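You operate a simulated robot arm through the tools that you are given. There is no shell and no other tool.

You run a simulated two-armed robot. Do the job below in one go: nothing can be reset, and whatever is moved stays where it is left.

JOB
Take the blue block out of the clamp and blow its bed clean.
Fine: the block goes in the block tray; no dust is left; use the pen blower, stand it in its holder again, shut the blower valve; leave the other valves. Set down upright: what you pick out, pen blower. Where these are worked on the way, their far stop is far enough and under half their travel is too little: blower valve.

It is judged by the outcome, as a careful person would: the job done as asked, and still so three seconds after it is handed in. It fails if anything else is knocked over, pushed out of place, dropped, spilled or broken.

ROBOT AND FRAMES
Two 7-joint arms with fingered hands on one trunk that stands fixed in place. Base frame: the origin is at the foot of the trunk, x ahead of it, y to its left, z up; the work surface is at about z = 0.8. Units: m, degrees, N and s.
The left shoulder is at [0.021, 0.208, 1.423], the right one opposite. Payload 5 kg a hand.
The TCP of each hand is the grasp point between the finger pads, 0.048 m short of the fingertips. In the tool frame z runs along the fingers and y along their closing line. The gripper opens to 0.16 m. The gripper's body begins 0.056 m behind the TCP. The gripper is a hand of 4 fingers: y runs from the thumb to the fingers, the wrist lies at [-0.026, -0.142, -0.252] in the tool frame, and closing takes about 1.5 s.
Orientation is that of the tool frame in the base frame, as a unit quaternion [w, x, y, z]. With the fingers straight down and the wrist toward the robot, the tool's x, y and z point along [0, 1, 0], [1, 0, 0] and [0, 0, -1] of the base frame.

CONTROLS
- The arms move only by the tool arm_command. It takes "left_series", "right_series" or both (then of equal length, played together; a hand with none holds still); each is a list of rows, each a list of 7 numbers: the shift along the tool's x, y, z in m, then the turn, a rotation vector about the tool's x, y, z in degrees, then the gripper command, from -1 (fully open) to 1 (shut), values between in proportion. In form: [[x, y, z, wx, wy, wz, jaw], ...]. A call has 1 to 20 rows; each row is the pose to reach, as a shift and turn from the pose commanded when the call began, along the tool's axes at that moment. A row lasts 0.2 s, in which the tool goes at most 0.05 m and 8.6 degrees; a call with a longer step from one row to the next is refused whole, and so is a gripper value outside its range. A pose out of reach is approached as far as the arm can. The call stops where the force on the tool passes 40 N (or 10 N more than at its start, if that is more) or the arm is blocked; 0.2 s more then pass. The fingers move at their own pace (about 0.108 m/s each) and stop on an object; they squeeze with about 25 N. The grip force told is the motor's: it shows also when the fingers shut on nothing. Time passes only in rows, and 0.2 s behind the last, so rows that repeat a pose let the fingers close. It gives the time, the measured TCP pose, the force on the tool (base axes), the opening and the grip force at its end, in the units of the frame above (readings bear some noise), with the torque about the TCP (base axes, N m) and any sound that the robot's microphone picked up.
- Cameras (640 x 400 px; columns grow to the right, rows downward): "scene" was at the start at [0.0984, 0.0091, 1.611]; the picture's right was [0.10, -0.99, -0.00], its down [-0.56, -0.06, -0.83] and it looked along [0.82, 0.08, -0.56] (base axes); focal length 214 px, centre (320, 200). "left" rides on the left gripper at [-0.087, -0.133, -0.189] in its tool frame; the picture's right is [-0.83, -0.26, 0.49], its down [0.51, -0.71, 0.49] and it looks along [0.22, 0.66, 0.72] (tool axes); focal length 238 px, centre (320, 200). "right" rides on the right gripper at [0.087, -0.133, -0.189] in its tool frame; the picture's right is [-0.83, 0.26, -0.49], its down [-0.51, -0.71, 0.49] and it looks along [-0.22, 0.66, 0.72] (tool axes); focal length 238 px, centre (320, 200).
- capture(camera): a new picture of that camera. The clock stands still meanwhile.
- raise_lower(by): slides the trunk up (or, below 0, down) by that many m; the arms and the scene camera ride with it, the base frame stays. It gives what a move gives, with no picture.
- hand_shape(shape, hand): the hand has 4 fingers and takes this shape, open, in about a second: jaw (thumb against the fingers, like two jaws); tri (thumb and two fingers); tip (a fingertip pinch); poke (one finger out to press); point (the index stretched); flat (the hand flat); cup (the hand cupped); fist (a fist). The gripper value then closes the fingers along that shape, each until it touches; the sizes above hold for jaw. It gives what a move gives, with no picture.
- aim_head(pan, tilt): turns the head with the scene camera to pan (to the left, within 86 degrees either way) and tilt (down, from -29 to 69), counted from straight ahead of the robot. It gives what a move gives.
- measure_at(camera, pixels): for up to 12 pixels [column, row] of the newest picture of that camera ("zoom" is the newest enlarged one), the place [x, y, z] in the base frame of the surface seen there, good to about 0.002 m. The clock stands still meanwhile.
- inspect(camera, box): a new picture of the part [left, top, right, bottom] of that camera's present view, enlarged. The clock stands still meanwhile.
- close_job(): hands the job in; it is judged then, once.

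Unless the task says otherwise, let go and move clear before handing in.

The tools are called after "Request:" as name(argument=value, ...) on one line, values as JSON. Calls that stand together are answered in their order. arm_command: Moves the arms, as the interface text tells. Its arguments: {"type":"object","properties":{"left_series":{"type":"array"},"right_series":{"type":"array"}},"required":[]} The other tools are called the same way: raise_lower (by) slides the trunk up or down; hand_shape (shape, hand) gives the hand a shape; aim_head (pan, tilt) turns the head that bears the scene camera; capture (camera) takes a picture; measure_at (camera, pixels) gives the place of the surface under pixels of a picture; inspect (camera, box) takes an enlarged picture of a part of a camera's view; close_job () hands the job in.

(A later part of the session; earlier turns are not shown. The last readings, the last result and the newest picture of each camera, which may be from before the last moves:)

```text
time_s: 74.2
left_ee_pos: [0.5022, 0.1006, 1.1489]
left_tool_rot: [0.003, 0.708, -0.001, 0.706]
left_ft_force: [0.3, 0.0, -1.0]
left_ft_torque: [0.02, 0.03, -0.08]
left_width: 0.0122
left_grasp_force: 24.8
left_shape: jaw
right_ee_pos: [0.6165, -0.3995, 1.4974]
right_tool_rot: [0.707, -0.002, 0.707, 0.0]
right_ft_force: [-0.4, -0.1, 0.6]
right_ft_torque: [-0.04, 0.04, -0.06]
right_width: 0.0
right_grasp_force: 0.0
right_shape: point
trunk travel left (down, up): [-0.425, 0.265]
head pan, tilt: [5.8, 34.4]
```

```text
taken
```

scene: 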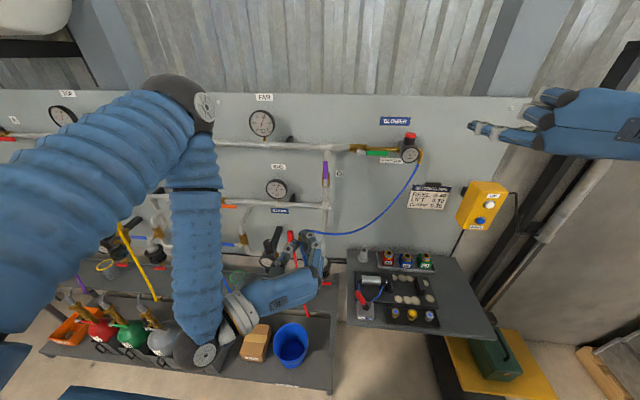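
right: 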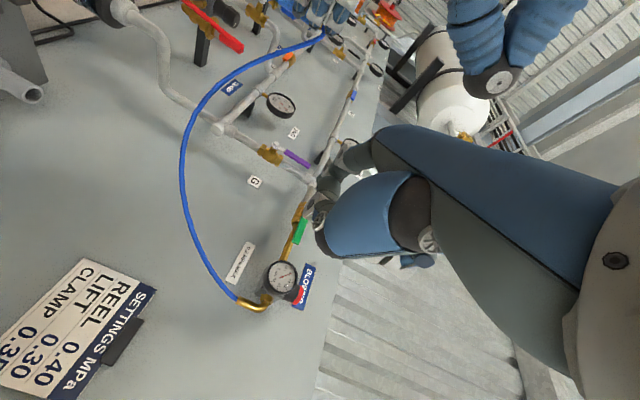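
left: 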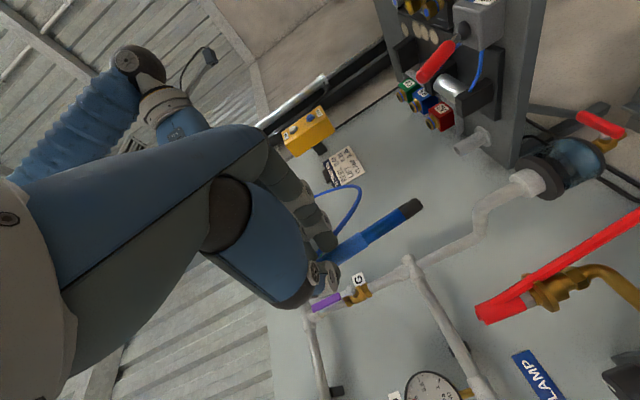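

The right hand is clear and the dust patches are at (0.704, -0.253/-0.284/-0.316), (0.689, -0.380), (0.619, -0.374) and (0.604, -0.249/-0.283/-0.317). I'll carry the pen over to above the bed at a safe height (nozzle ≈ 0.98, above the lever's 0.93).

Request:
arm_command(left_series=[[-0.006, 0.038, 0.006, 0, 0, 0, 1], [-0.012, 0.077, 0.012, 0, 0, 0, 1], [-0.018, 0.116, 0.018, 0, 0, 0, 1], [-0.024, 0.155, 0.024, 0, 0, 0, 1], [-0.03, 0.194, 0.03, 0, 0, 0, 1], [-0.035, 0.233, 0.036, 0, 0, 0, 1], [-0.04, 0.272, 0.042, 0, 0, 0, 1], [-0.045, 0.311, 0.048, 0, 0, 0, 1], [-0.05, 0.35, 0.054, 0, 0, 0, 1], [-0.05, 0.35, 0.054, 0, 0, 0, 1]])

Request:
capture(camera="scene")

Request:
capture(camera="left")

Request:
capture(camera="right")

```text
time_s: 76.4
left_ee_pos: [0.55, -0.2478, 1.0994]
left_tool_rot: [0.002, 0.707, -0.001, 0.707]
left_ft_force: [-0.6, 0.5, -0.9]
left_ft_torque: [-0.01, 0.08, -0.04]
left_width: 0.012
left_grasp_force: 24.8
left_shape: jaw
right_ee_pos: [0.6158, -0.3986, 1.4991]
right_tool_rot: [0.707, -0.002, 0.707, 0.001]
right_ft_force: [-0.5, -0.3, 0.2]
right_ft_torque: [-0.01, 0.0, -0.09]
right_width: 0.0
right_grasp_force: 0.0
right_shape: point
trunk travel left (down, up): [-0.425, 0.265]
head pan, tilt: [5.8, 34.4]
```

```text
taken
```

scene: 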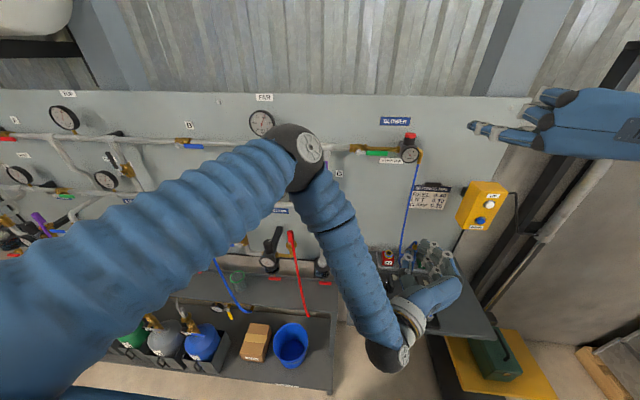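

```text
taken
```

left: 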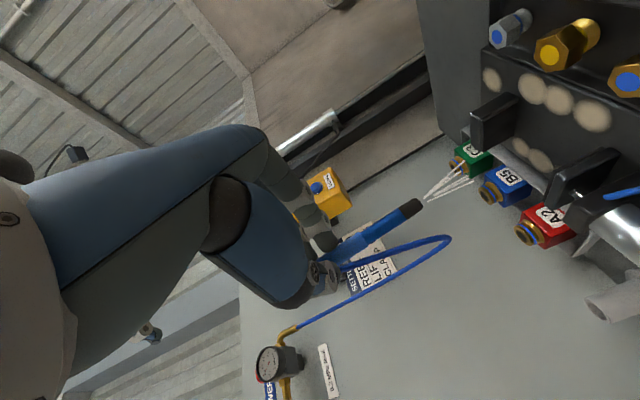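

```text
taken
```

right: 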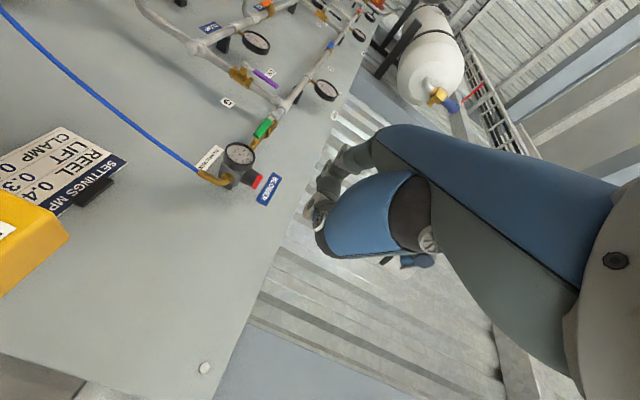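

The pen blows above the bed. I'll measure the nozzle position in the left camera before lowering.

Request:
inspect(camera="left", box=[310, 160, 450, 290])

Request:
measure_at(camera="zoom", pixels=[[150, 320], [200, 290], [250, 270], [300, 240], [340, 215], [380, 190], [410, 170], [430, 155], [440, 145], [290, 225], [310, 255], [420, 140]])

Request:
inspect(camera="scene", box=[360, 220, 480, 320])

```text
3.08 times, centred on (380, 225) of left
```

zoom: 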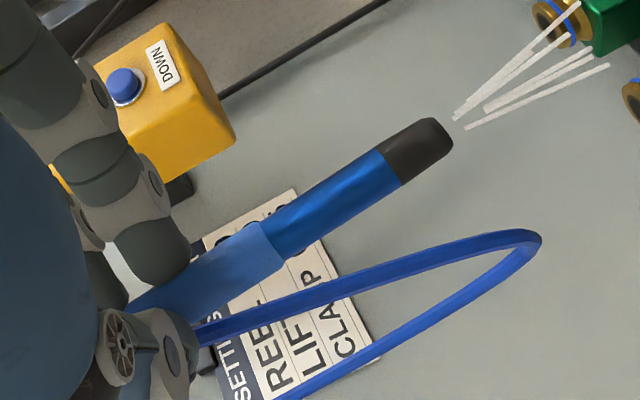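

```text
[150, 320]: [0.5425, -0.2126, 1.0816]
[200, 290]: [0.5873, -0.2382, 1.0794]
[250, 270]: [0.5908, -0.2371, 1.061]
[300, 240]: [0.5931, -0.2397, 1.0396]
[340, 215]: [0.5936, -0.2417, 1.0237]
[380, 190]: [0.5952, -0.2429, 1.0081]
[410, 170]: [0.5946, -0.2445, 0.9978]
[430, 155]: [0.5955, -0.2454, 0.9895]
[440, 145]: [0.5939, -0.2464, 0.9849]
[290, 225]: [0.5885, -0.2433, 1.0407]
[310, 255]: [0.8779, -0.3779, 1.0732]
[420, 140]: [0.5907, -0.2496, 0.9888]
```

```text
4.00 times, centred on (420, 270) of scene
```

zoom: 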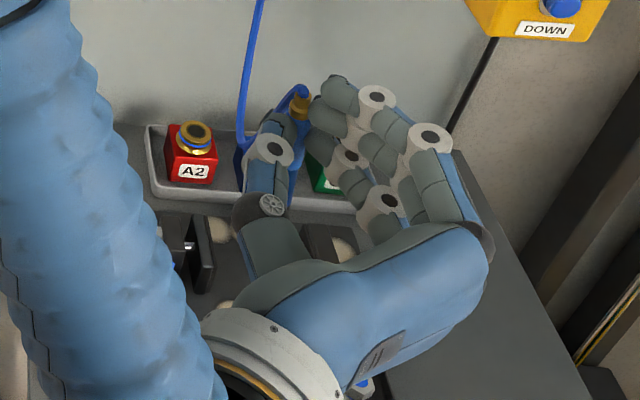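

The nozzle is at TCP + (0.0515, -0.001, -0.117), jet tilted about 6°. I'll move over patch 1 and lower until the nozzle is about 5.5 cm above the bed, just above the jaw tops.

Request:
arm_command(left_series=[[0, -0.001, 0.033, 0, 0, 0, 1], [0, -0.002, 0.066, 0, 0, 0, 1], [0, -0.002, 0.0975, 0, 0, 0, 1], [-0.03, -0.002, 0.0975, 0, 0, 0, 1], [-0.06, -0.002, 0.0975, 0, 0, 0, 1], [-0.09, -0.002, 0.0975, 0, 0, 0, 1], [-0.114, -0.002, 0.0975, 0, 0, 0, 1], [-0.114, -0.002, 0.0975, 0, 0, 0, 1], [-0.114, -0.002, 0.0975, 0, 0, 0, 1]])

Request:
capture(camera="left")

Request:
inspect(camera="scene", box=[360, 220, 480, 320])

```text
time_s: 78.4
left_ee_pos: [0.6496, -0.248, 0.9827]
left_tool_rot: [0.003, 0.707, -0.002, 0.707]
left_ft_force: [-0.4, 0.1, -0.7]
left_ft_torque: [0.0, 0.04, -0.01]
left_width: 0.0124
left_grasp_force: 25.4
left_shape: jaw
right_ee_pos: [0.6149, -0.4006, 1.4965]
right_tool_rot: [0.707, -0.002, 0.707, -0.001]
right_ft_force: [-0.1, -0.6, -0.1]
right_ft_torque: [0.01, 0.0, 0.01]
right_width: 0.0001
right_grasp_force: 0.0
right_shape: point
trunk travel left (down, up): [-0.425, 0.265]
head pan, tilt: [5.8, 34.4]
```

```text
taken
```

left: 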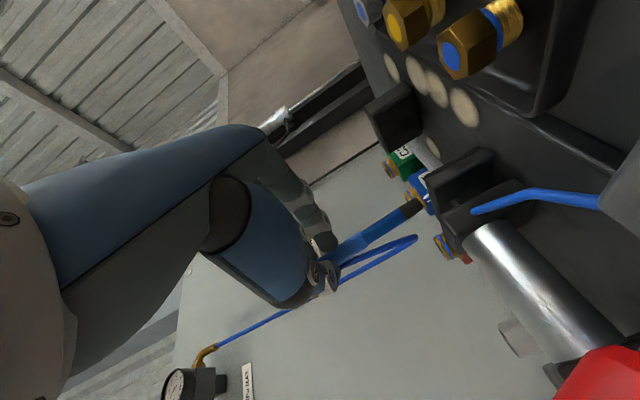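

```text
4.00 times, centred on (420, 270) of scene
```

zoom: 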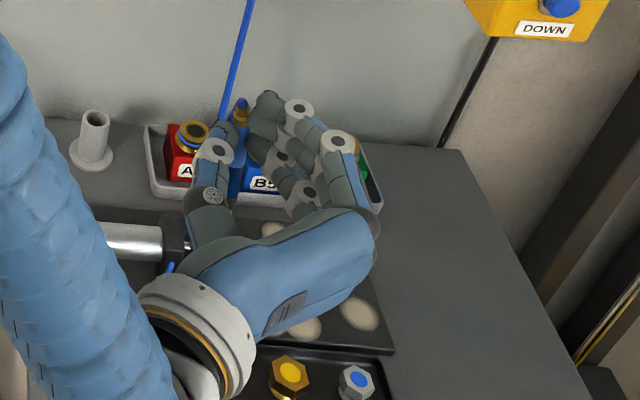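

I'm at the spot with no contact. I'll zoom to see whether patch 1 is being blown away.

Request:
inspect(camera="left", box=[370, 60, 510, 250])

```text
2.11 times, centred on (440, 155) of left
```

zoom: 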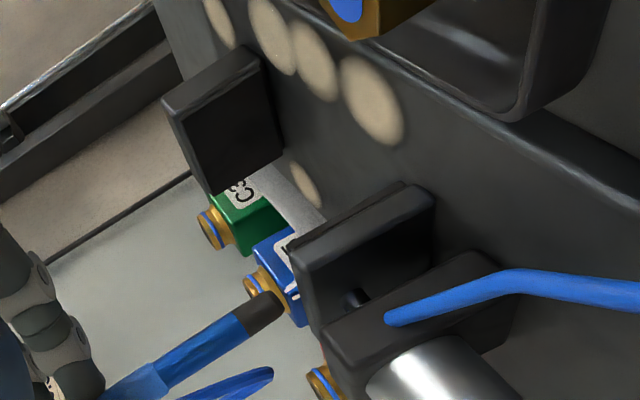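

I'll sweep slowly along the back row (patches 1 to 3), then on to patch 4.

Request:
arm_command(left_series=[[0, 0, 0, 0, 0, 0, 1], [0, 0.01, 0, 0, 0, 0, 1], [0, 0.02, 0, 0, 0, 0, 1], [0, 0.03, 0, 0, 0, 0, 1], [0, 0.03, 0, 0, 0, 0, 1], [0, 0.04, 0, 0, 0, 0, 1], [0, 0.05, 0, 0, 0, 0, 1], [0, 0.063, 0, 0, 0, 0, 1], [0, 0.063, 0, 0, 0, 0, 1], [0, 0.075, -0.003, 0, 0, 0, 1], [0, 0.09, -0.006, 0, 0, 0, 1], [0, 0.105, -0.01, 0, 0, 0, 1], [0, 0.12, -0.013, 0, 0, 0, 1], [0, 0.127, -0.015, 0, 0, 0, 1], [0, 0.127, -0.015, 0, 0, 0, 1], [0, 0.127, -0.015, 0, 0, 0, 1]])

Request:
capture(camera="left")

Request:
inspect(camera="scene", box=[360, 220, 480, 320])

```text
time_s: 81.8
left_ee_pos: [0.6345, -0.3743, 0.9829]
left_tool_rot: [0.002, 0.707, -0.001, 0.707]
left_ft_force: [0.1, -0.1, -1.6]
left_ft_torque: [0.05, 0.02, -0.03]
left_width: 0.0122
left_grasp_force: 25.2
left_shape: jaw
right_ee_pos: [0.6163, -0.3996, 1.4969]
right_tool_rot: [0.707, -0.001, 0.707, 0.0]
right_ft_force: [0.0, 0.2, 0.0]
right_ft_torque: [-0.03, 0.01, 0.03]
right_width: 0.0
right_grasp_force: 0.0
right_shape: point
trunk travel left (down, up): [-0.425, 0.265]
head pan, tilt: [5.8, 34.4]
```

```text
taken
```

left: 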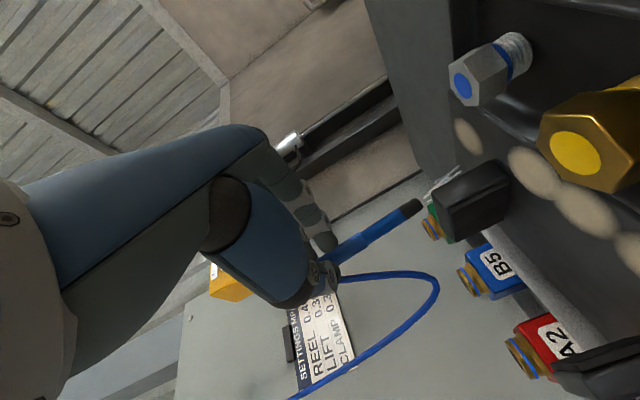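

```text
4.00 times, centred on (420, 270) of scene
```

zoom: 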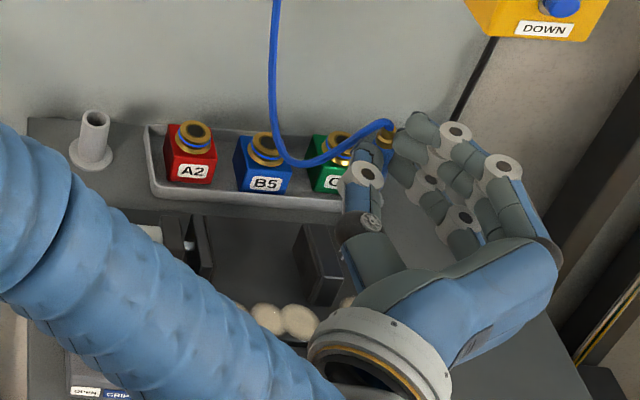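

The back row is clean between the jaws in the scene view. Now on to patches 4, 5 and then the front row 8, 7, 6.

Request:
arm_command(left_series=[[0, 0.004, 0.004, 0, 0, 0, 1], [0, 0.004, -0.004, 0, 0, 0, 1], [0, 0, -0.015, 0, 0, 0, 1], [0, -0.003, -0.03, 0, 0, 0, 1], [0, -0.006, -0.045, 0, 0, 0, 1], [0, -0.006, -0.06, 0, 0, 0, 1], [0, -0.006, -0.069, 0, 0, 0, 1], [0, -0.006, -0.069, 0, 0, 0, 1], [0, -0.006, -0.075, 0, 0, 0, 1], [0, -0.02, -0.08, 0, 0, 0, 1], [0, -0.035, -0.083, 0, 0, 0, 1], [0, -0.05, -0.085, 0, 0, 0, 1], [0, -0.063, -0.085, 0, 0, 0, 1], [0, -0.063, -0.085, 0, 0, 0, 1], [0, -0.078, -0.085, 0, 0, 0, 1], [0, -0.093, -0.085, 0, 0, 0, 1], [0, -0.1, -0.085, 0, 0, 0, 1], [0, -0.115, -0.085, 0, 0, 0, 1], [0, -0.13, -0.085, 0, 0, 0, 1], [0, -0.132, -0.085, 0, 0, 0, 1]])

Request:
capture(camera="left")

Request:
inspect(camera="scene", box=[340, 220, 480, 340])

```text
time_s: 86.0
left_ee_pos: [0.5492, -0.2425, 0.984]
left_tool_rot: [0.003, 0.707, -0.002, 0.707]
left_ft_force: [-0.6, -0.3, -1.6]
left_ft_torque: [0.0, 0.02, 0.03]
left_width: 0.0121
left_grasp_force: 25.0
left_shape: jaw
right_ee_pos: [0.6154, -0.3999, 1.4964]
right_tool_rot: [0.707, -0.001, 0.707, 0.0]
right_ft_force: [-0.3, -0.9, -0.3]
right_ft_torque: [0.04, 0.0, 0.0]
right_width: 0.0
right_grasp_force: 0.1
right_shape: point
trunk travel left (down, up): [-0.425, 0.265]
head pan, tilt: [5.8, 34.4]
```

```text
taken
```

left: 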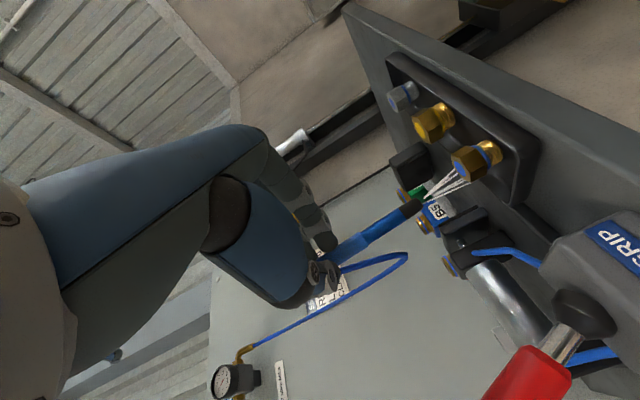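

```text
3.33 times, centred on (410, 280) of scene
```

zoom: 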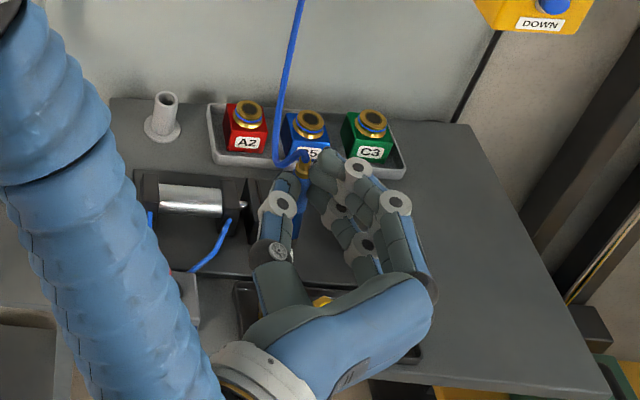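

Jet is on patch 6 now. I'll dwell briefly, pass over the bed centre, then raise and swing the pen back left to inspect the bed.

Request:
arm_command(left_series=[[0, -0.004, 0, 0, 0, 0, 1], [0, -0.004, 0.006, 0, 0, 0, 1], [0, 0.01, 0.025, 0, 0, 0, 1], [0, 0.025, 0.045, 0, 0, 0, 1], [0, 0.03, 0.06, 0, 0, 0, 1], [0, 0.04, 0.045, 0, 0, 0, 1], [0.02, 0.03, 0.02, 0, 0, 0, 1], [0.05, 0.02, 0.0, 0, 0, 0, 1], [0.085, 0.01, 0, 0, 0, 0, 1], [0.12, 0, 0, 0, 0, 0, 1], [0.13, -0.04, -0.006, 0, 0, 0, 1], [0.138, -0.085, -0.012, 0, 0, 0, 1], [0.144, -0.13, -0.018, 0, 0, 0, 1], [0.15, -0.175, -0.024, 0, 0, 0, 1], [0.155, -0.22, -0.03, 0, 0, 0, 1], [0.16, -0.265, -0.036, 0, 0, 0, 1], [0.163, -0.305, -0.042, 0, 0, 0, 1], [0.165, -0.343, -0.048, 0, 0, 0, 1], [0.165, -0.343, -0.048, 0, 0, 0, 1]])

Request:
inspect(camera="scene", box=[340, 240, 460, 340])

Request:
capture(camera="left")

Request:
capture(camera="scene")

```text
time_s: 90.0
left_ee_pos: [0.5057, 0.1004, 1.1474]
left_tool_rot: [0.003, 0.707, -0.003, 0.707]
left_ft_force: [0.6, -0.7, -0.8]
left_ft_torque: [-0.01, 0.04, 0.02]
left_width: 0.0119
left_grasp_force: 25.2
left_shape: jaw
right_ee_pos: [0.6171, -0.3992, 1.4961]
right_tool_rot: [0.707, 0.0, 0.708, 0.0]
right_ft_force: [0.4, 0.0, 0.0]
right_ft_torque: [0.03, -0.01, 0.06]
right_width: 0.0003
right_grasp_force: 0.2
right_shape: point
trunk travel left (down, up): [-0.425, 0.265]
head pan, tilt: [5.8, 34.4]
```

```text
4.00 times, centred on (400, 290) of scene
```

zoom: 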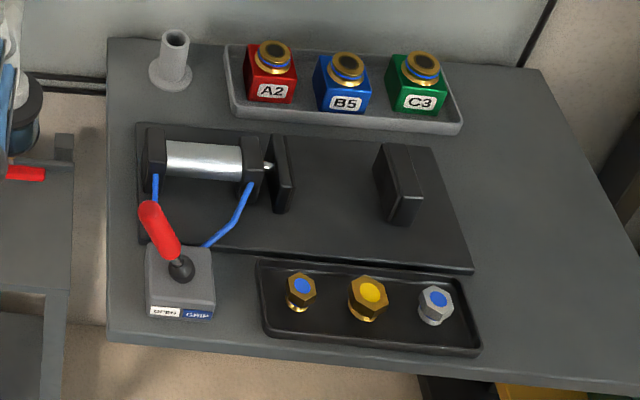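

```text
taken
```

left: 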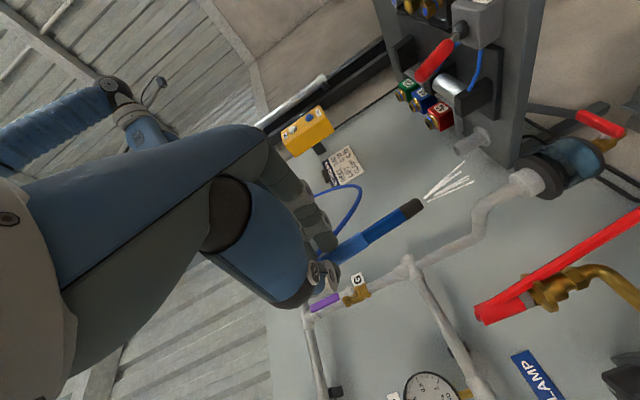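

```text
taken
```

scene: 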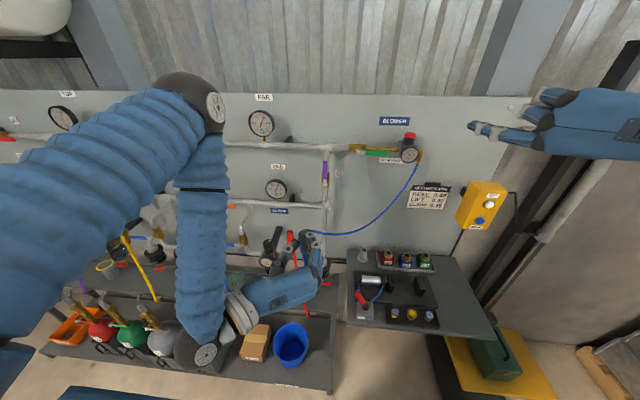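

All patches visible from here are gone. I'll zoom harder on the bed to check for remnants, including behind the jaws.

Request:
inspect(camera="scene", box=[370, 265, 460, 315])

Request:
inspect(camera="left", box=[380, 0, 560, 150])

```text
7.11 times, centred on (415, 290) of scene
```

zoom: 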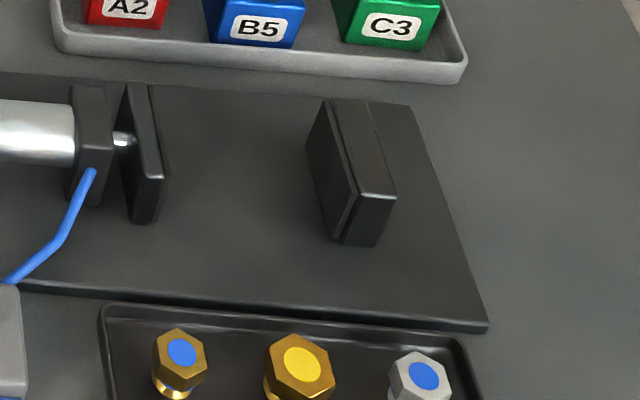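

```text
2.67 times, centred on (470, 75) of left
```

zoom: 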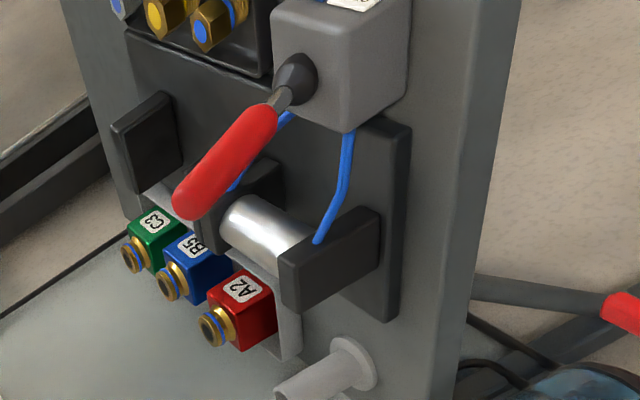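

The bed is clean. Now close the valve: I'll bring the right index finger above the lever, which now points right at z ≈ 1.344, staying short of the panel first.

Request:
arm_command(right_series=[[0.017, 0.029, 0.0125, 0, 0, 0, 1], [0.034, 0.058, 0.025, 0, 0, 0, 1], [0.051, 0.087, 0.0375, 0, 0, 0, 1], [0.068, 0.115, 0.05, 0, 0, 0, 1], [0.085, 0.143, 0.0625, 0, 0, 0, 1], [0.1015, 0.1715, 0.0745, 0, 0, 0, 1], [0.1015, 0.1715, 0.0745, 0, 0, 0, 1]])

Request:
inspect(camera="scene", box=[350, 110, 440, 190])

Request:
inspect(camera="scene", box=[360, 135, 400, 175])

```text
time_s: 91.6
left_ee_pos: [0.504, 0.1014, 1.1464]
left_tool_rot: [0.003, 0.708, -0.002, 0.707]
left_ft_force: [-0.7, 0.3, -0.6]
left_ft_torque: [-0.02, 0.04, 0.07]
left_width: 0.0118
left_grasp_force: 25.0
left_shape: jaw
right_ee_pos: [0.6899, -0.2275, 1.3954]
right_tool_rot: [0.707, -0.002, 0.707, 0.0]
right_ft_force: [-0.5, -0.8, 0.1]
right_ft_torque: [0.01, -0.03, 0.07]
right_width: 0.0
right_grasp_force: 0.0
right_shape: point
trunk travel left (down, up): [-0.425, 0.265]
head pan, tilt: [5.8, 34.4]
```

```text
5.00 times, centred on (395, 150) of scene
```

zoom: 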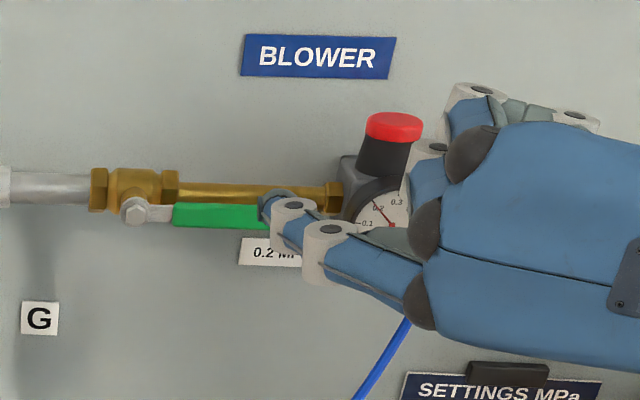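

```text
10.00 times, centred on (380, 155) of scene
```

zoom: 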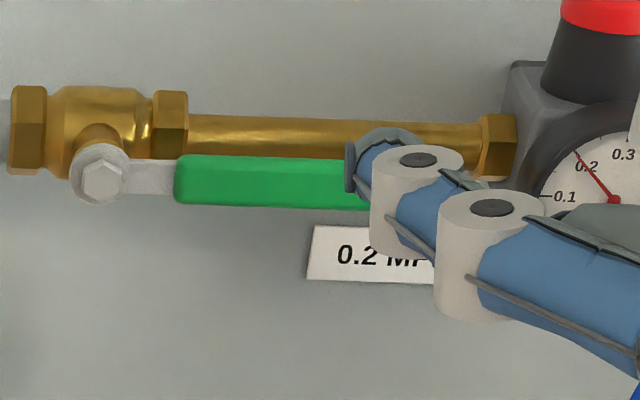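

Request:
measure_at(camera="zoom", pixels=[[185, 185], [270, 160], [270, 180], [350, 185], [355, 170], [380, 150], [400, 140], [420, 160], [390, 165], [350, 160], [410, 200], [480, 210]])

```text
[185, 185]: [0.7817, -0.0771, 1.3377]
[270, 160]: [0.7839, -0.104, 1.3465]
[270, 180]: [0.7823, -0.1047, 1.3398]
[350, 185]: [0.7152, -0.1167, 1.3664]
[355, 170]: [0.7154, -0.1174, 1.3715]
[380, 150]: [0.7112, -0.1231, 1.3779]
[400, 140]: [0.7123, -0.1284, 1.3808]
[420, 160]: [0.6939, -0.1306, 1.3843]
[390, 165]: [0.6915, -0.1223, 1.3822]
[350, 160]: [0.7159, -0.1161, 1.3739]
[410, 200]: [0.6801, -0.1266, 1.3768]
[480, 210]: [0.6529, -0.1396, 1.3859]
```

The fingertip (z ≈ 1.371, y ≈ -0.125) is above the lever's outer end. I'll go forward into the lever's plane.

Request:
arm_command(right_series=[[-0.004, 0, 0.025, 0, 0, 0, 1], [-0.004, 0, 0.05, 0, 0, 0, 1], [-0.004, 0, 0.073, 0, 0, 0, 1], [-0.004, 0, 0.073, 0, 0, 0, 1]])

Request:
inspect(camera="scene", box=[355, 130, 405, 180])

```text
time_s: 92.6
left_ee_pos: [0.5038, 0.1015, 1.1482]
left_tool_rot: [0.002, 0.707, -0.001, 0.707]
left_ft_force: [-1.1, 0.7, -0.7]
left_ft_torque: [-0.02, 0.08, 0.01]
left_width: 0.0121
left_grasp_force: 25.2
left_shape: jaw
right_ee_pos: [0.7627, -0.2281, 1.399]
right_tool_rot: [0.707, -0.001, 0.707, -0.001]
right_ft_force: [-0.2, 0.5, 0.2]
right_ft_torque: [-0.02, -0.01, 0.0]
right_width: 0.0
right_grasp_force: 0.1
right_shape: point
trunk travel left (down, up): [-0.425, 0.265]
head pan, tilt: [5.8, 34.4]
```

```text
8.00 times, centred on (380, 155) of scene
```

zoom: 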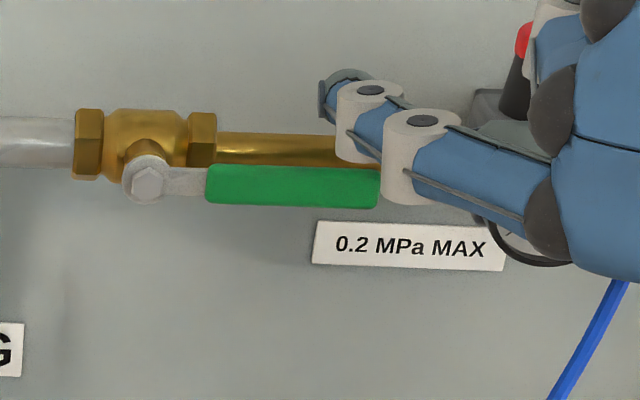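

The finger is in the lever's plane, above it. I'll push down along the arc toward closed, first to about 45°.

Request:
arm_command(right_series=[[0.013, 0, 0, 0, 0, 0, 1], [0.023, -0.001, 0, 0, 0, 0, 1], [0.033, -0.0016, 0, 0, 0, 0, 1], [0.043, 0, 0, 0, 0, 0, 1], [0.0528, 0.0015, 0, 0, 0, 0, 1], [0.062, 0.0055, 0, 0, 0, 0, 1], [0.0711, 0.0099, 0, 0, 0, 0, 1], [0.0711, 0.0099, 0, 0, 0, 0, 1]])

Request:
inspect(camera="scene", box=[355, 130, 405, 180])

```text
time_s: 94.4
left_ee_pos: [0.5051, 0.1016, 1.1476]
left_tool_rot: [0.002, 0.707, -0.001, 0.707]
left_ft_force: [-0.4, 0.2, -0.8]
left_ft_torque: [-0.04, 0.04, 0.0]
left_width: 0.0121
left_grasp_force: 24.9
left_shape: jaw
right_ee_pos: [0.7623, -0.2189, 1.3267]
right_tool_rot: [0.707, -0.001, 0.707, 0.0]
right_ft_force: [0.2, -0.2, 1.1]
right_ft_torque: [0.1, -0.04, -0.04]
right_width: 0.1535
right_grasp_force: 0.0
right_shape: point
trunk travel left (down, up): [-0.425, 0.265]
head pan, tilt: [5.8, 34.4]
```

```text
8.00 times, centred on (380, 155) of scene
```

zoom: 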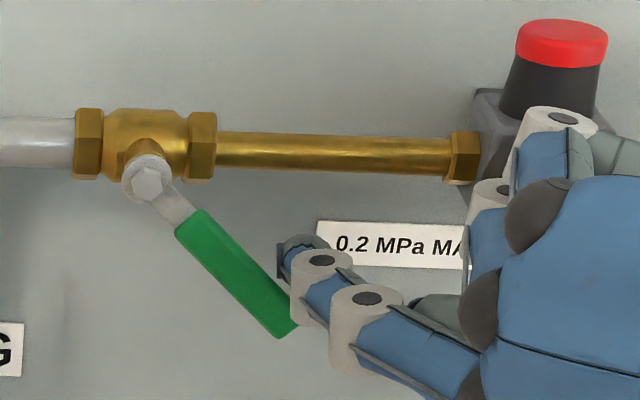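

The lever follows, now near 45°. Continuing to the vertical closed position with a little over-travel.

Request:
arm_command(right_series=[[0.008, 0.006, 0, 0, 0, 0, 1], [0.0156, 0.0127, 0, 0, 0, 0, 1], [0.022, 0.021, 0, 0, 0, 0, 1], [0.0273, 0.0291, 0, 0, 0, 0, 1], [0.031, 0.038, 0, 0, 0, 0, 1], [0.0344, 0.0479, 0, 0, 0, 0, 1], [0.0354, 0.053, 0, 0, 0, 0, 1], [0.0354, 0.053, 0, 0, 0, 0, 1]])

Request:
inspect(camera="scene", box=[355, 130, 405, 180])

```text
time_s: 96.2
left_ee_pos: [0.505, 0.1011, 1.1481]
left_tool_rot: [0.002, 0.707, -0.002, 0.707]
left_ft_force: [0.9, 0.1, -0.4]
left_ft_torque: [0.01, 0.08, -0.04]
left_width: 0.012
left_grasp_force: 24.9
left_shape: jaw
right_ee_pos: [0.7631, -0.165, 1.2912]
right_tool_rot: [0.707, -0.001, 0.708, 0.0]
right_ft_force: [0.3, -3.5, 0.6]
right_ft_torque: [0.04, -0.02, -0.12]
right_width: 0.1536
right_grasp_force: 0.0
right_shape: point
trunk travel left (down, up): [-0.425, 0.265]
head pan, tilt: [5.8, 34.4]
```

```text
8.00 times, centred on (380, 155) of scene
```

zoom: 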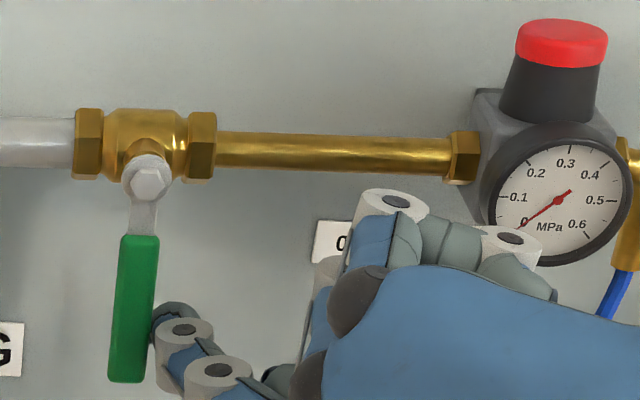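

The lever hangs down and the gauge reads 0. I'll press a few millimetres more to be sure it is on its stop.

Request:
arm_command(right_series=[[0, 0.003, 0, 0, 0, 0, 1], [0, 0.006, 0, 0, 0, 0, 1], [0, 0.006, 0, 0, 0, 0, 1]])

Request:
inspect(camera="scene", box=[355, 130, 405, 180])

```text
time_s: 97.0
left_ee_pos: [0.5056, 0.1001, 1.1472]
left_tool_rot: [0.003, 0.707, -0.003, 0.707]
left_ft_force: [0.9, 0.1, -0.7]
left_ft_torque: [0.02, 0.03, 0.01]
left_width: 0.0121
left_grasp_force: 25.0
left_shape: jaw
right_ee_pos: [0.7626, -0.1607, 1.2918]
right_tool_rot: [0.707, -0.001, 0.707, -0.001]
right_ft_force: [-2.1, -9.9, -0.1]
right_ft_torque: [-0.27, 0.06, -0.04]
right_width: 0.1536
right_grasp_force: 0.0
right_shape: point
trunk travel left (down, up): [-0.425, 0.265]
head pan, tilt: [5.8, 34.4]
```

```text
8.00 times, centred on (380, 155) of scene
```

zoom: 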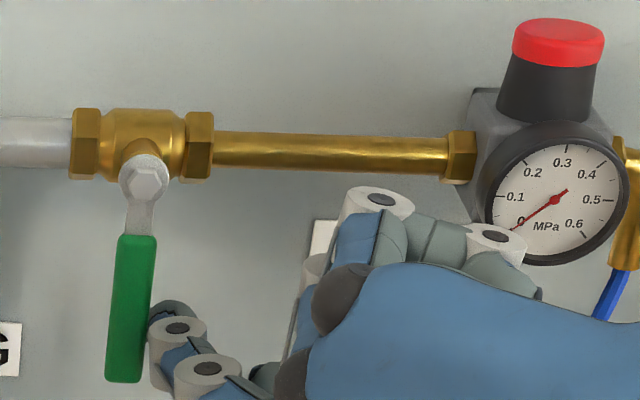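

Force rises to 9.9 N against the stop: the valve is shut. I'll withdraw the right hand and park it as before.

Request:
arm_command(right_series=[[0, -0.01, 0, 0, 0, 0, 1], [0, -0.016, -0.035, 0, 0, 0, 1], [0, -0.02, -0.075, 0, 0, 0, 1], [-0.01, -0.025, -0.115, 0, 0, 0, 1], [-0.035, -0.05, -0.14, 0, 0, 0, 1], [-0.065, -0.08, -0.148, 0, 0, 0, 1], [-0.095, -0.11, -0.148, 0, 0, 0, 1], [-0.125, -0.14, -0.148, 0, 0, 0, 1], [-0.155, -0.175, -0.148, 0, 0, 0, 1], [-0.185, -0.21, -0.148, 0, 0, 0, 1], [-0.206, -0.24, -0.148, 0, 0, 0, 1], [-0.206, -0.24, -0.148, 0, 0, 0, 1]])

Request:
capture(camera="scene")

Request:
inspect(camera="scene", box=[340, 120, 430, 190])

Request:
inspect(camera="left", box=[300, 160, 460, 300])

```text
time_s: 99.6
left_ee_pos: [0.5049, 0.1014, 1.1461]
left_tool_rot: [0.002, 0.707, -0.001, 0.708]
left_ft_force: [-0.5, 0.5, -0.8]
left_ft_torque: [-0.05, 0.03, -0.04]
left_width: 0.012
left_grasp_force: 24.8
left_shape: jaw
right_ee_pos: [0.6163, -0.3977, 1.4986]
right_tool_rot: [0.707, -0.002, 0.707, 0.0]
right_ft_force: [-0.1, 0.4, -0.4]
right_ft_torque: [-0.01, -0.02, -0.07]
right_width: 0.1536
right_grasp_force: 0.1
right_shape: point
trunk travel left (down, up): [-0.425, 0.265]
head pan, tilt: [5.8, 34.4]
```

```text
taken
```

scene: 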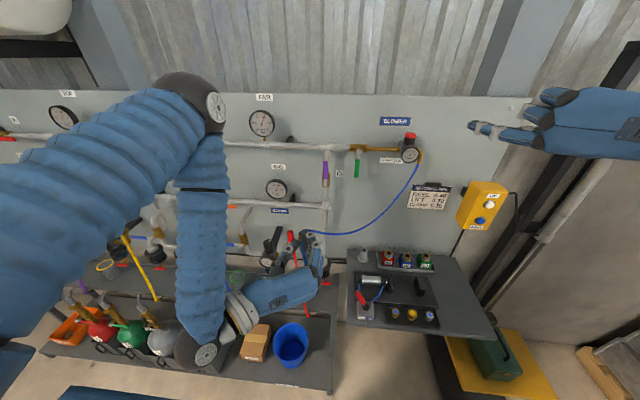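

```text
5.71 times, centred on (385, 155) of scene
```

zoom: 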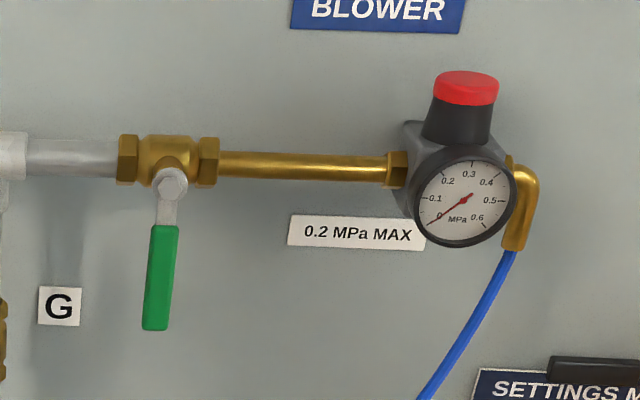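

```text
2.86 times, centred on (380, 230) of left
```

zoom: 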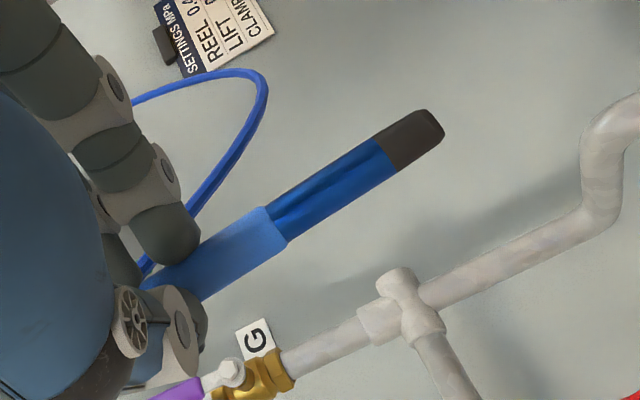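

Valve shut, gauge at 0, jet stopped. For returning the pen I need its exact tilt in the hand, so I'll sample many points along it.

Request:
inspect(camera="left", box=[330, 180, 430, 270])

Request:
measure_at(camera="zoom", pixels=[[130, 300], [160, 282], [190, 265], [220, 247], [250, 230], [280, 212], [310, 195], [340, 177], [370, 160], [400, 142], [430, 125], [445, 115]])

Request:
inspect(camera="scene", box=[285, 220, 335, 270])

Request:
measure_at(camera="zoom", pixels=[[180, 105], [185, 140], [188, 160], [195, 180], [200, 200], [205, 220], [210, 245], [213, 265], [217, 285], [220, 300], [170, 80], [225, 320]])

```text
4.44 times, centred on (380, 225) of left
```

zoom: 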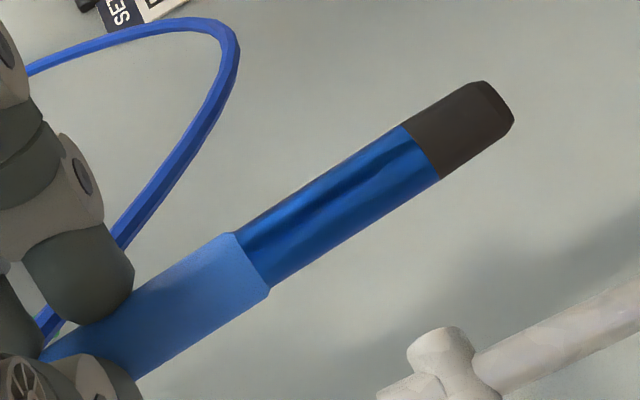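

```text
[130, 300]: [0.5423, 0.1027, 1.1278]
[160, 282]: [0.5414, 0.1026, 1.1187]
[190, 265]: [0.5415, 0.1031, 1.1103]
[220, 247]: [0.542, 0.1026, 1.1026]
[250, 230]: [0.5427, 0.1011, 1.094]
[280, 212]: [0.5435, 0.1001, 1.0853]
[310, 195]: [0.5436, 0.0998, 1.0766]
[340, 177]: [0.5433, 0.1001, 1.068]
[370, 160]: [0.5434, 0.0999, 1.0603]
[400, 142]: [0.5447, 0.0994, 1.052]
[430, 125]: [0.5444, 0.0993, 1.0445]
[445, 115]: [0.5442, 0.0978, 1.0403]
```

```text
8.00 times, centred on (310, 245) of scene
```

zoom: 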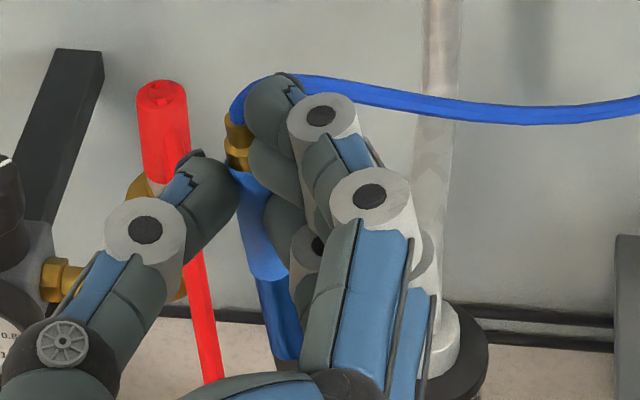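

```text
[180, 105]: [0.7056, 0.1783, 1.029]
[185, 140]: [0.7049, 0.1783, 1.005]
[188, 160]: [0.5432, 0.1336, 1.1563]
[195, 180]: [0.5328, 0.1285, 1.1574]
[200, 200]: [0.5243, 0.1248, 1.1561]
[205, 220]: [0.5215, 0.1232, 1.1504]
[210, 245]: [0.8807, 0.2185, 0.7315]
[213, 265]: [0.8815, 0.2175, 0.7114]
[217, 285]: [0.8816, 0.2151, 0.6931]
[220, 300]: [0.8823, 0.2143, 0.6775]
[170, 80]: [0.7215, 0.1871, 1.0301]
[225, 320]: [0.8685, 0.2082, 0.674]
```

My sample line ran off the pen's centreline (from (254,262) to (498,101) in the left zoom). I'll resample on it.

Request:
inspect(camera="left", box=[330, 180, 430, 270])

Request:
measure_at(camera="zoom", pixels=[[160, 324], [190, 304], [220, 284], [245, 268], [280, 245], [310, 225], [340, 205], [370, 185], [400, 166], [430, 146], [460, 126], [488, 108]])

Request:
inspect(camera="scene", box=[285, 220, 335, 270])

Request:
measure_at(camera="zoom", pixels=[[236, 130], [237, 155], [250, 190], [255, 210], [260, 230], [265, 255], [268, 275], [275, 295], [280, 315], [285, 335], [290, 355], [252, 230]])

```text
4.44 times, centred on (380, 225) of left
```

zoom: 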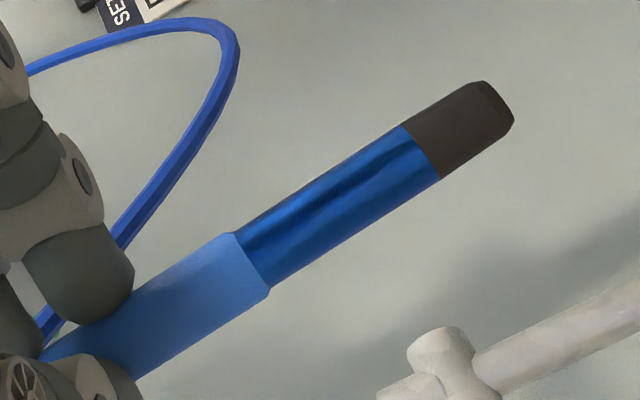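

```text
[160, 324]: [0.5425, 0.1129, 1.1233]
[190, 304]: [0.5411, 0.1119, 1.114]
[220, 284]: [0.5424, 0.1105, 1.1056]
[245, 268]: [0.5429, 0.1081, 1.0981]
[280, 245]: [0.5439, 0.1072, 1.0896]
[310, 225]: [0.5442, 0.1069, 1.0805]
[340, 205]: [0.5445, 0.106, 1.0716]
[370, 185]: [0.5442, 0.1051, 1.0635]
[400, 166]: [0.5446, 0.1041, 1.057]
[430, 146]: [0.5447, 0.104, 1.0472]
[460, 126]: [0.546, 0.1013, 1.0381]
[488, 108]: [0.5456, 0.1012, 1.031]
```

```text
8.00 times, centred on (310, 245) of scene
```

zoom: 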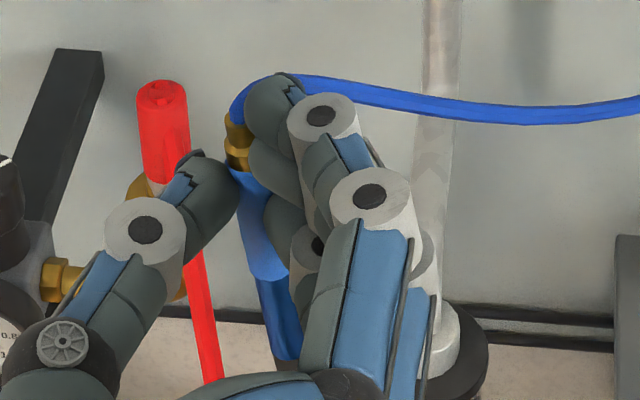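

```text
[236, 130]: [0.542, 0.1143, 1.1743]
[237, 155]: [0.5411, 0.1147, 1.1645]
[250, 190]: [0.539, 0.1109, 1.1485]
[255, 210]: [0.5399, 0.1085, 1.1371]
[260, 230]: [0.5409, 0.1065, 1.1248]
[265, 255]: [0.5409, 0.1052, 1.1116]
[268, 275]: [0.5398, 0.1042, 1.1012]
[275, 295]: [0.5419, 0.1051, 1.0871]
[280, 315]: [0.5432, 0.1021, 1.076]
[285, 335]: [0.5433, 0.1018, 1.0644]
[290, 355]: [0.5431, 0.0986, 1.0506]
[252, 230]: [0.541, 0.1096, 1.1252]
```

The pen leans 6.8° toward +y going up and about 1° in x. I'll rotate the left hand to make it vertical, and measure the holder's rim precisely.

Request:
arm_command(left_series=[[0, 0, 0, 0, -0.6, 3.4, 1], [0, 0, 0, 0, -1.1, 6.8, 1], [0, 0, 0, 0, -1.1, 6.8, 1]])

Request:
inspect(camera="left", box=[330, 180, 430, 270])

Request:
inspect(camera="scene", box=[350, 240, 380, 270])

```text
time_s: 100.4
left_ee_pos: [0.5079, 0.1007, 1.1432]
left_tool_rot: [-0.04, 0.712, -0.043, 0.7]
left_ft_force: [-0.4, 0.3, -1.3]
left_ft_torque: [0.03, 0.03, 0.01]
left_width: 0.0118
left_grasp_force: 25.0
left_shape: jaw
left hand out of reach, approached as far as the arm can: row 2, 3
right_ee_pos: [0.6159, -0.3999, 1.4979]
right_tool_rot: [0.707, -0.001, 0.707, 0.0]
right_ft_force: [0.4, 0.1, 0.0]
right_ft_torque: [-0.03, 0.0, 0.03]
right_width: 0.1538
right_grasp_force: 0.1
right_shape: point
trunk travel left (down, up): [-0.425, 0.265]
head pan, tilt: [5.8, 34.4]
```

```text
4.44 times, centred on (380, 225) of left
```

zoom: 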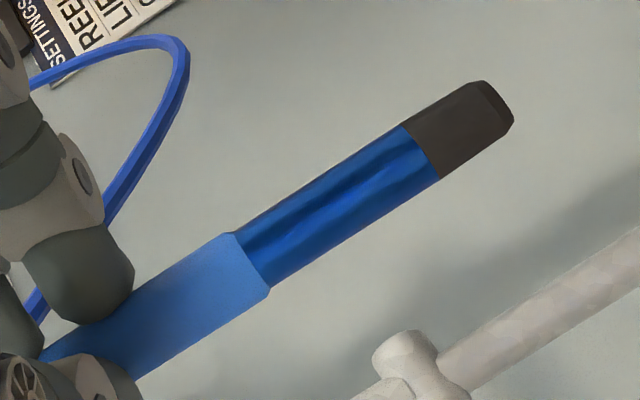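

```text
13.33 times, centred on (365, 255) of scene
```

zoom: 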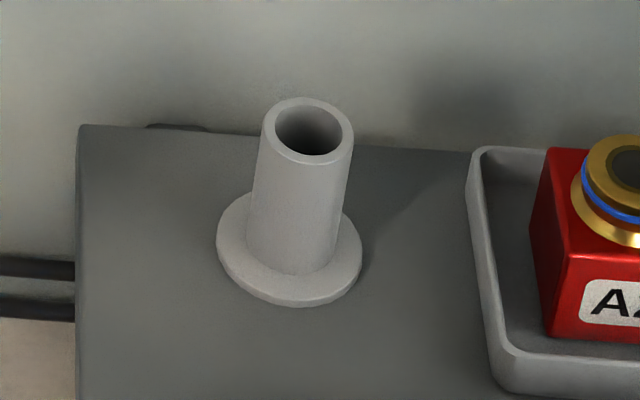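

The hole's inner radius is about 12 mm against the pen's ~8.5 mm, so there is some tolerance. I'll measure the rim points and the pen axis again after the correction.

Request:
measure_at(camera="zoom", pixels=[[308, 101], [308, 160], [269, 128], [348, 130], [285, 108], [333, 108], [285, 153], [333, 153], [295, 230], [240, 235], [350, 250], [300, 295]])

Request:
inspect(camera="left", box=[330, 180, 430, 270])

Request:
measure_at(camera="zoom", pixels=[[160, 324], [190, 304], [220, 284], [245, 268], [280, 245], [310, 225], [340, 205], [370, 185], [400, 166], [430, 146], [460, 126], [488, 108]])

Request:
inspect(camera="scene", box=[285, 220, 335, 270])

```text
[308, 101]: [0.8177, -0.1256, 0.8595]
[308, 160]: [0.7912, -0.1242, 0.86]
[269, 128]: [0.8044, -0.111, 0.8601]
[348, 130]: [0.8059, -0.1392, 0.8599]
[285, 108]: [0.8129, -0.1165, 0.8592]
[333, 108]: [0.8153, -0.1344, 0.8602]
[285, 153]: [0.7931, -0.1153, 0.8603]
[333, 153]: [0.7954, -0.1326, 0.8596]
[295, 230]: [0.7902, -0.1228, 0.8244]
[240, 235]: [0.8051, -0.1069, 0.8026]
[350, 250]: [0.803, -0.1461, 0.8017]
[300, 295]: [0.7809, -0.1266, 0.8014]
```

```text
4.44 times, centred on (380, 225) of left
```

zoom: 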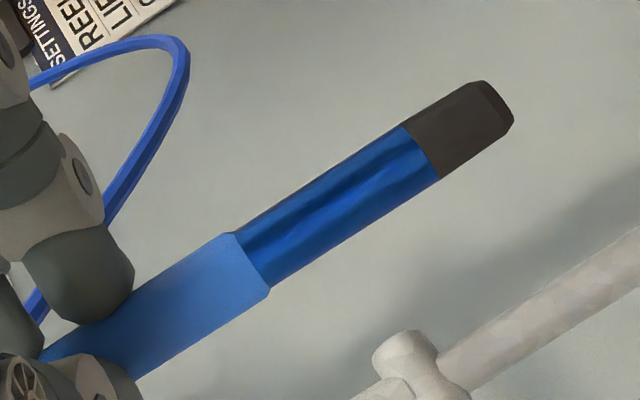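

```text
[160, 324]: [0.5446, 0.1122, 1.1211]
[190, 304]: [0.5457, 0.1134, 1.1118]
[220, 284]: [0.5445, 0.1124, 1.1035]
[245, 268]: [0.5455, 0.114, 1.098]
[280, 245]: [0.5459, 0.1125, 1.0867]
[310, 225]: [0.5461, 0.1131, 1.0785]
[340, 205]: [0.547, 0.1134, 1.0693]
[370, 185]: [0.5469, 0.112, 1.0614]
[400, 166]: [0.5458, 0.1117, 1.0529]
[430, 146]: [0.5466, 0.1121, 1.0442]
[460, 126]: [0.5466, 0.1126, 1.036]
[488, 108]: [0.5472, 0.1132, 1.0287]
```

```text
8.00 times, centred on (310, 245) of scene
```

zoom: 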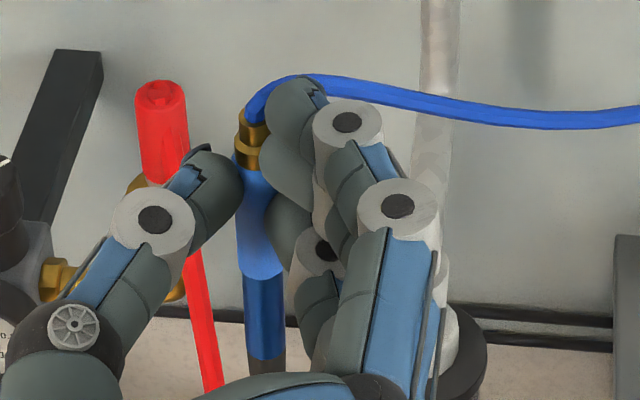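

The pen is now vertical (y constant at ≈0.1128 along its length) and the holder's centre is (0.8043, -0.1249), top z 0.860. I'll cross-check the pen axis from the scene camera.

Request:
measure_at(camera="zoom", pixels=[[252, 130], [248, 155], [255, 200], [257, 220], [259, 245], [261, 265], [263, 290], [264, 310], [265, 330], [266, 350], [266, 365], [255, 180]])

```text
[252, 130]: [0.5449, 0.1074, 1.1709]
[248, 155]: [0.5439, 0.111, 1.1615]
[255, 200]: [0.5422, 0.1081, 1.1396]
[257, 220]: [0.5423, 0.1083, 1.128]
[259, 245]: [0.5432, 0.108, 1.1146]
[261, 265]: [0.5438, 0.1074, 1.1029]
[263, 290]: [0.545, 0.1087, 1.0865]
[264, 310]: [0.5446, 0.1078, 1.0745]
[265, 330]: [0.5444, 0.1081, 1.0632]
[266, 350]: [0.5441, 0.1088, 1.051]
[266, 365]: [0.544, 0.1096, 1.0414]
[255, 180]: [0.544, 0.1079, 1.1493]
```

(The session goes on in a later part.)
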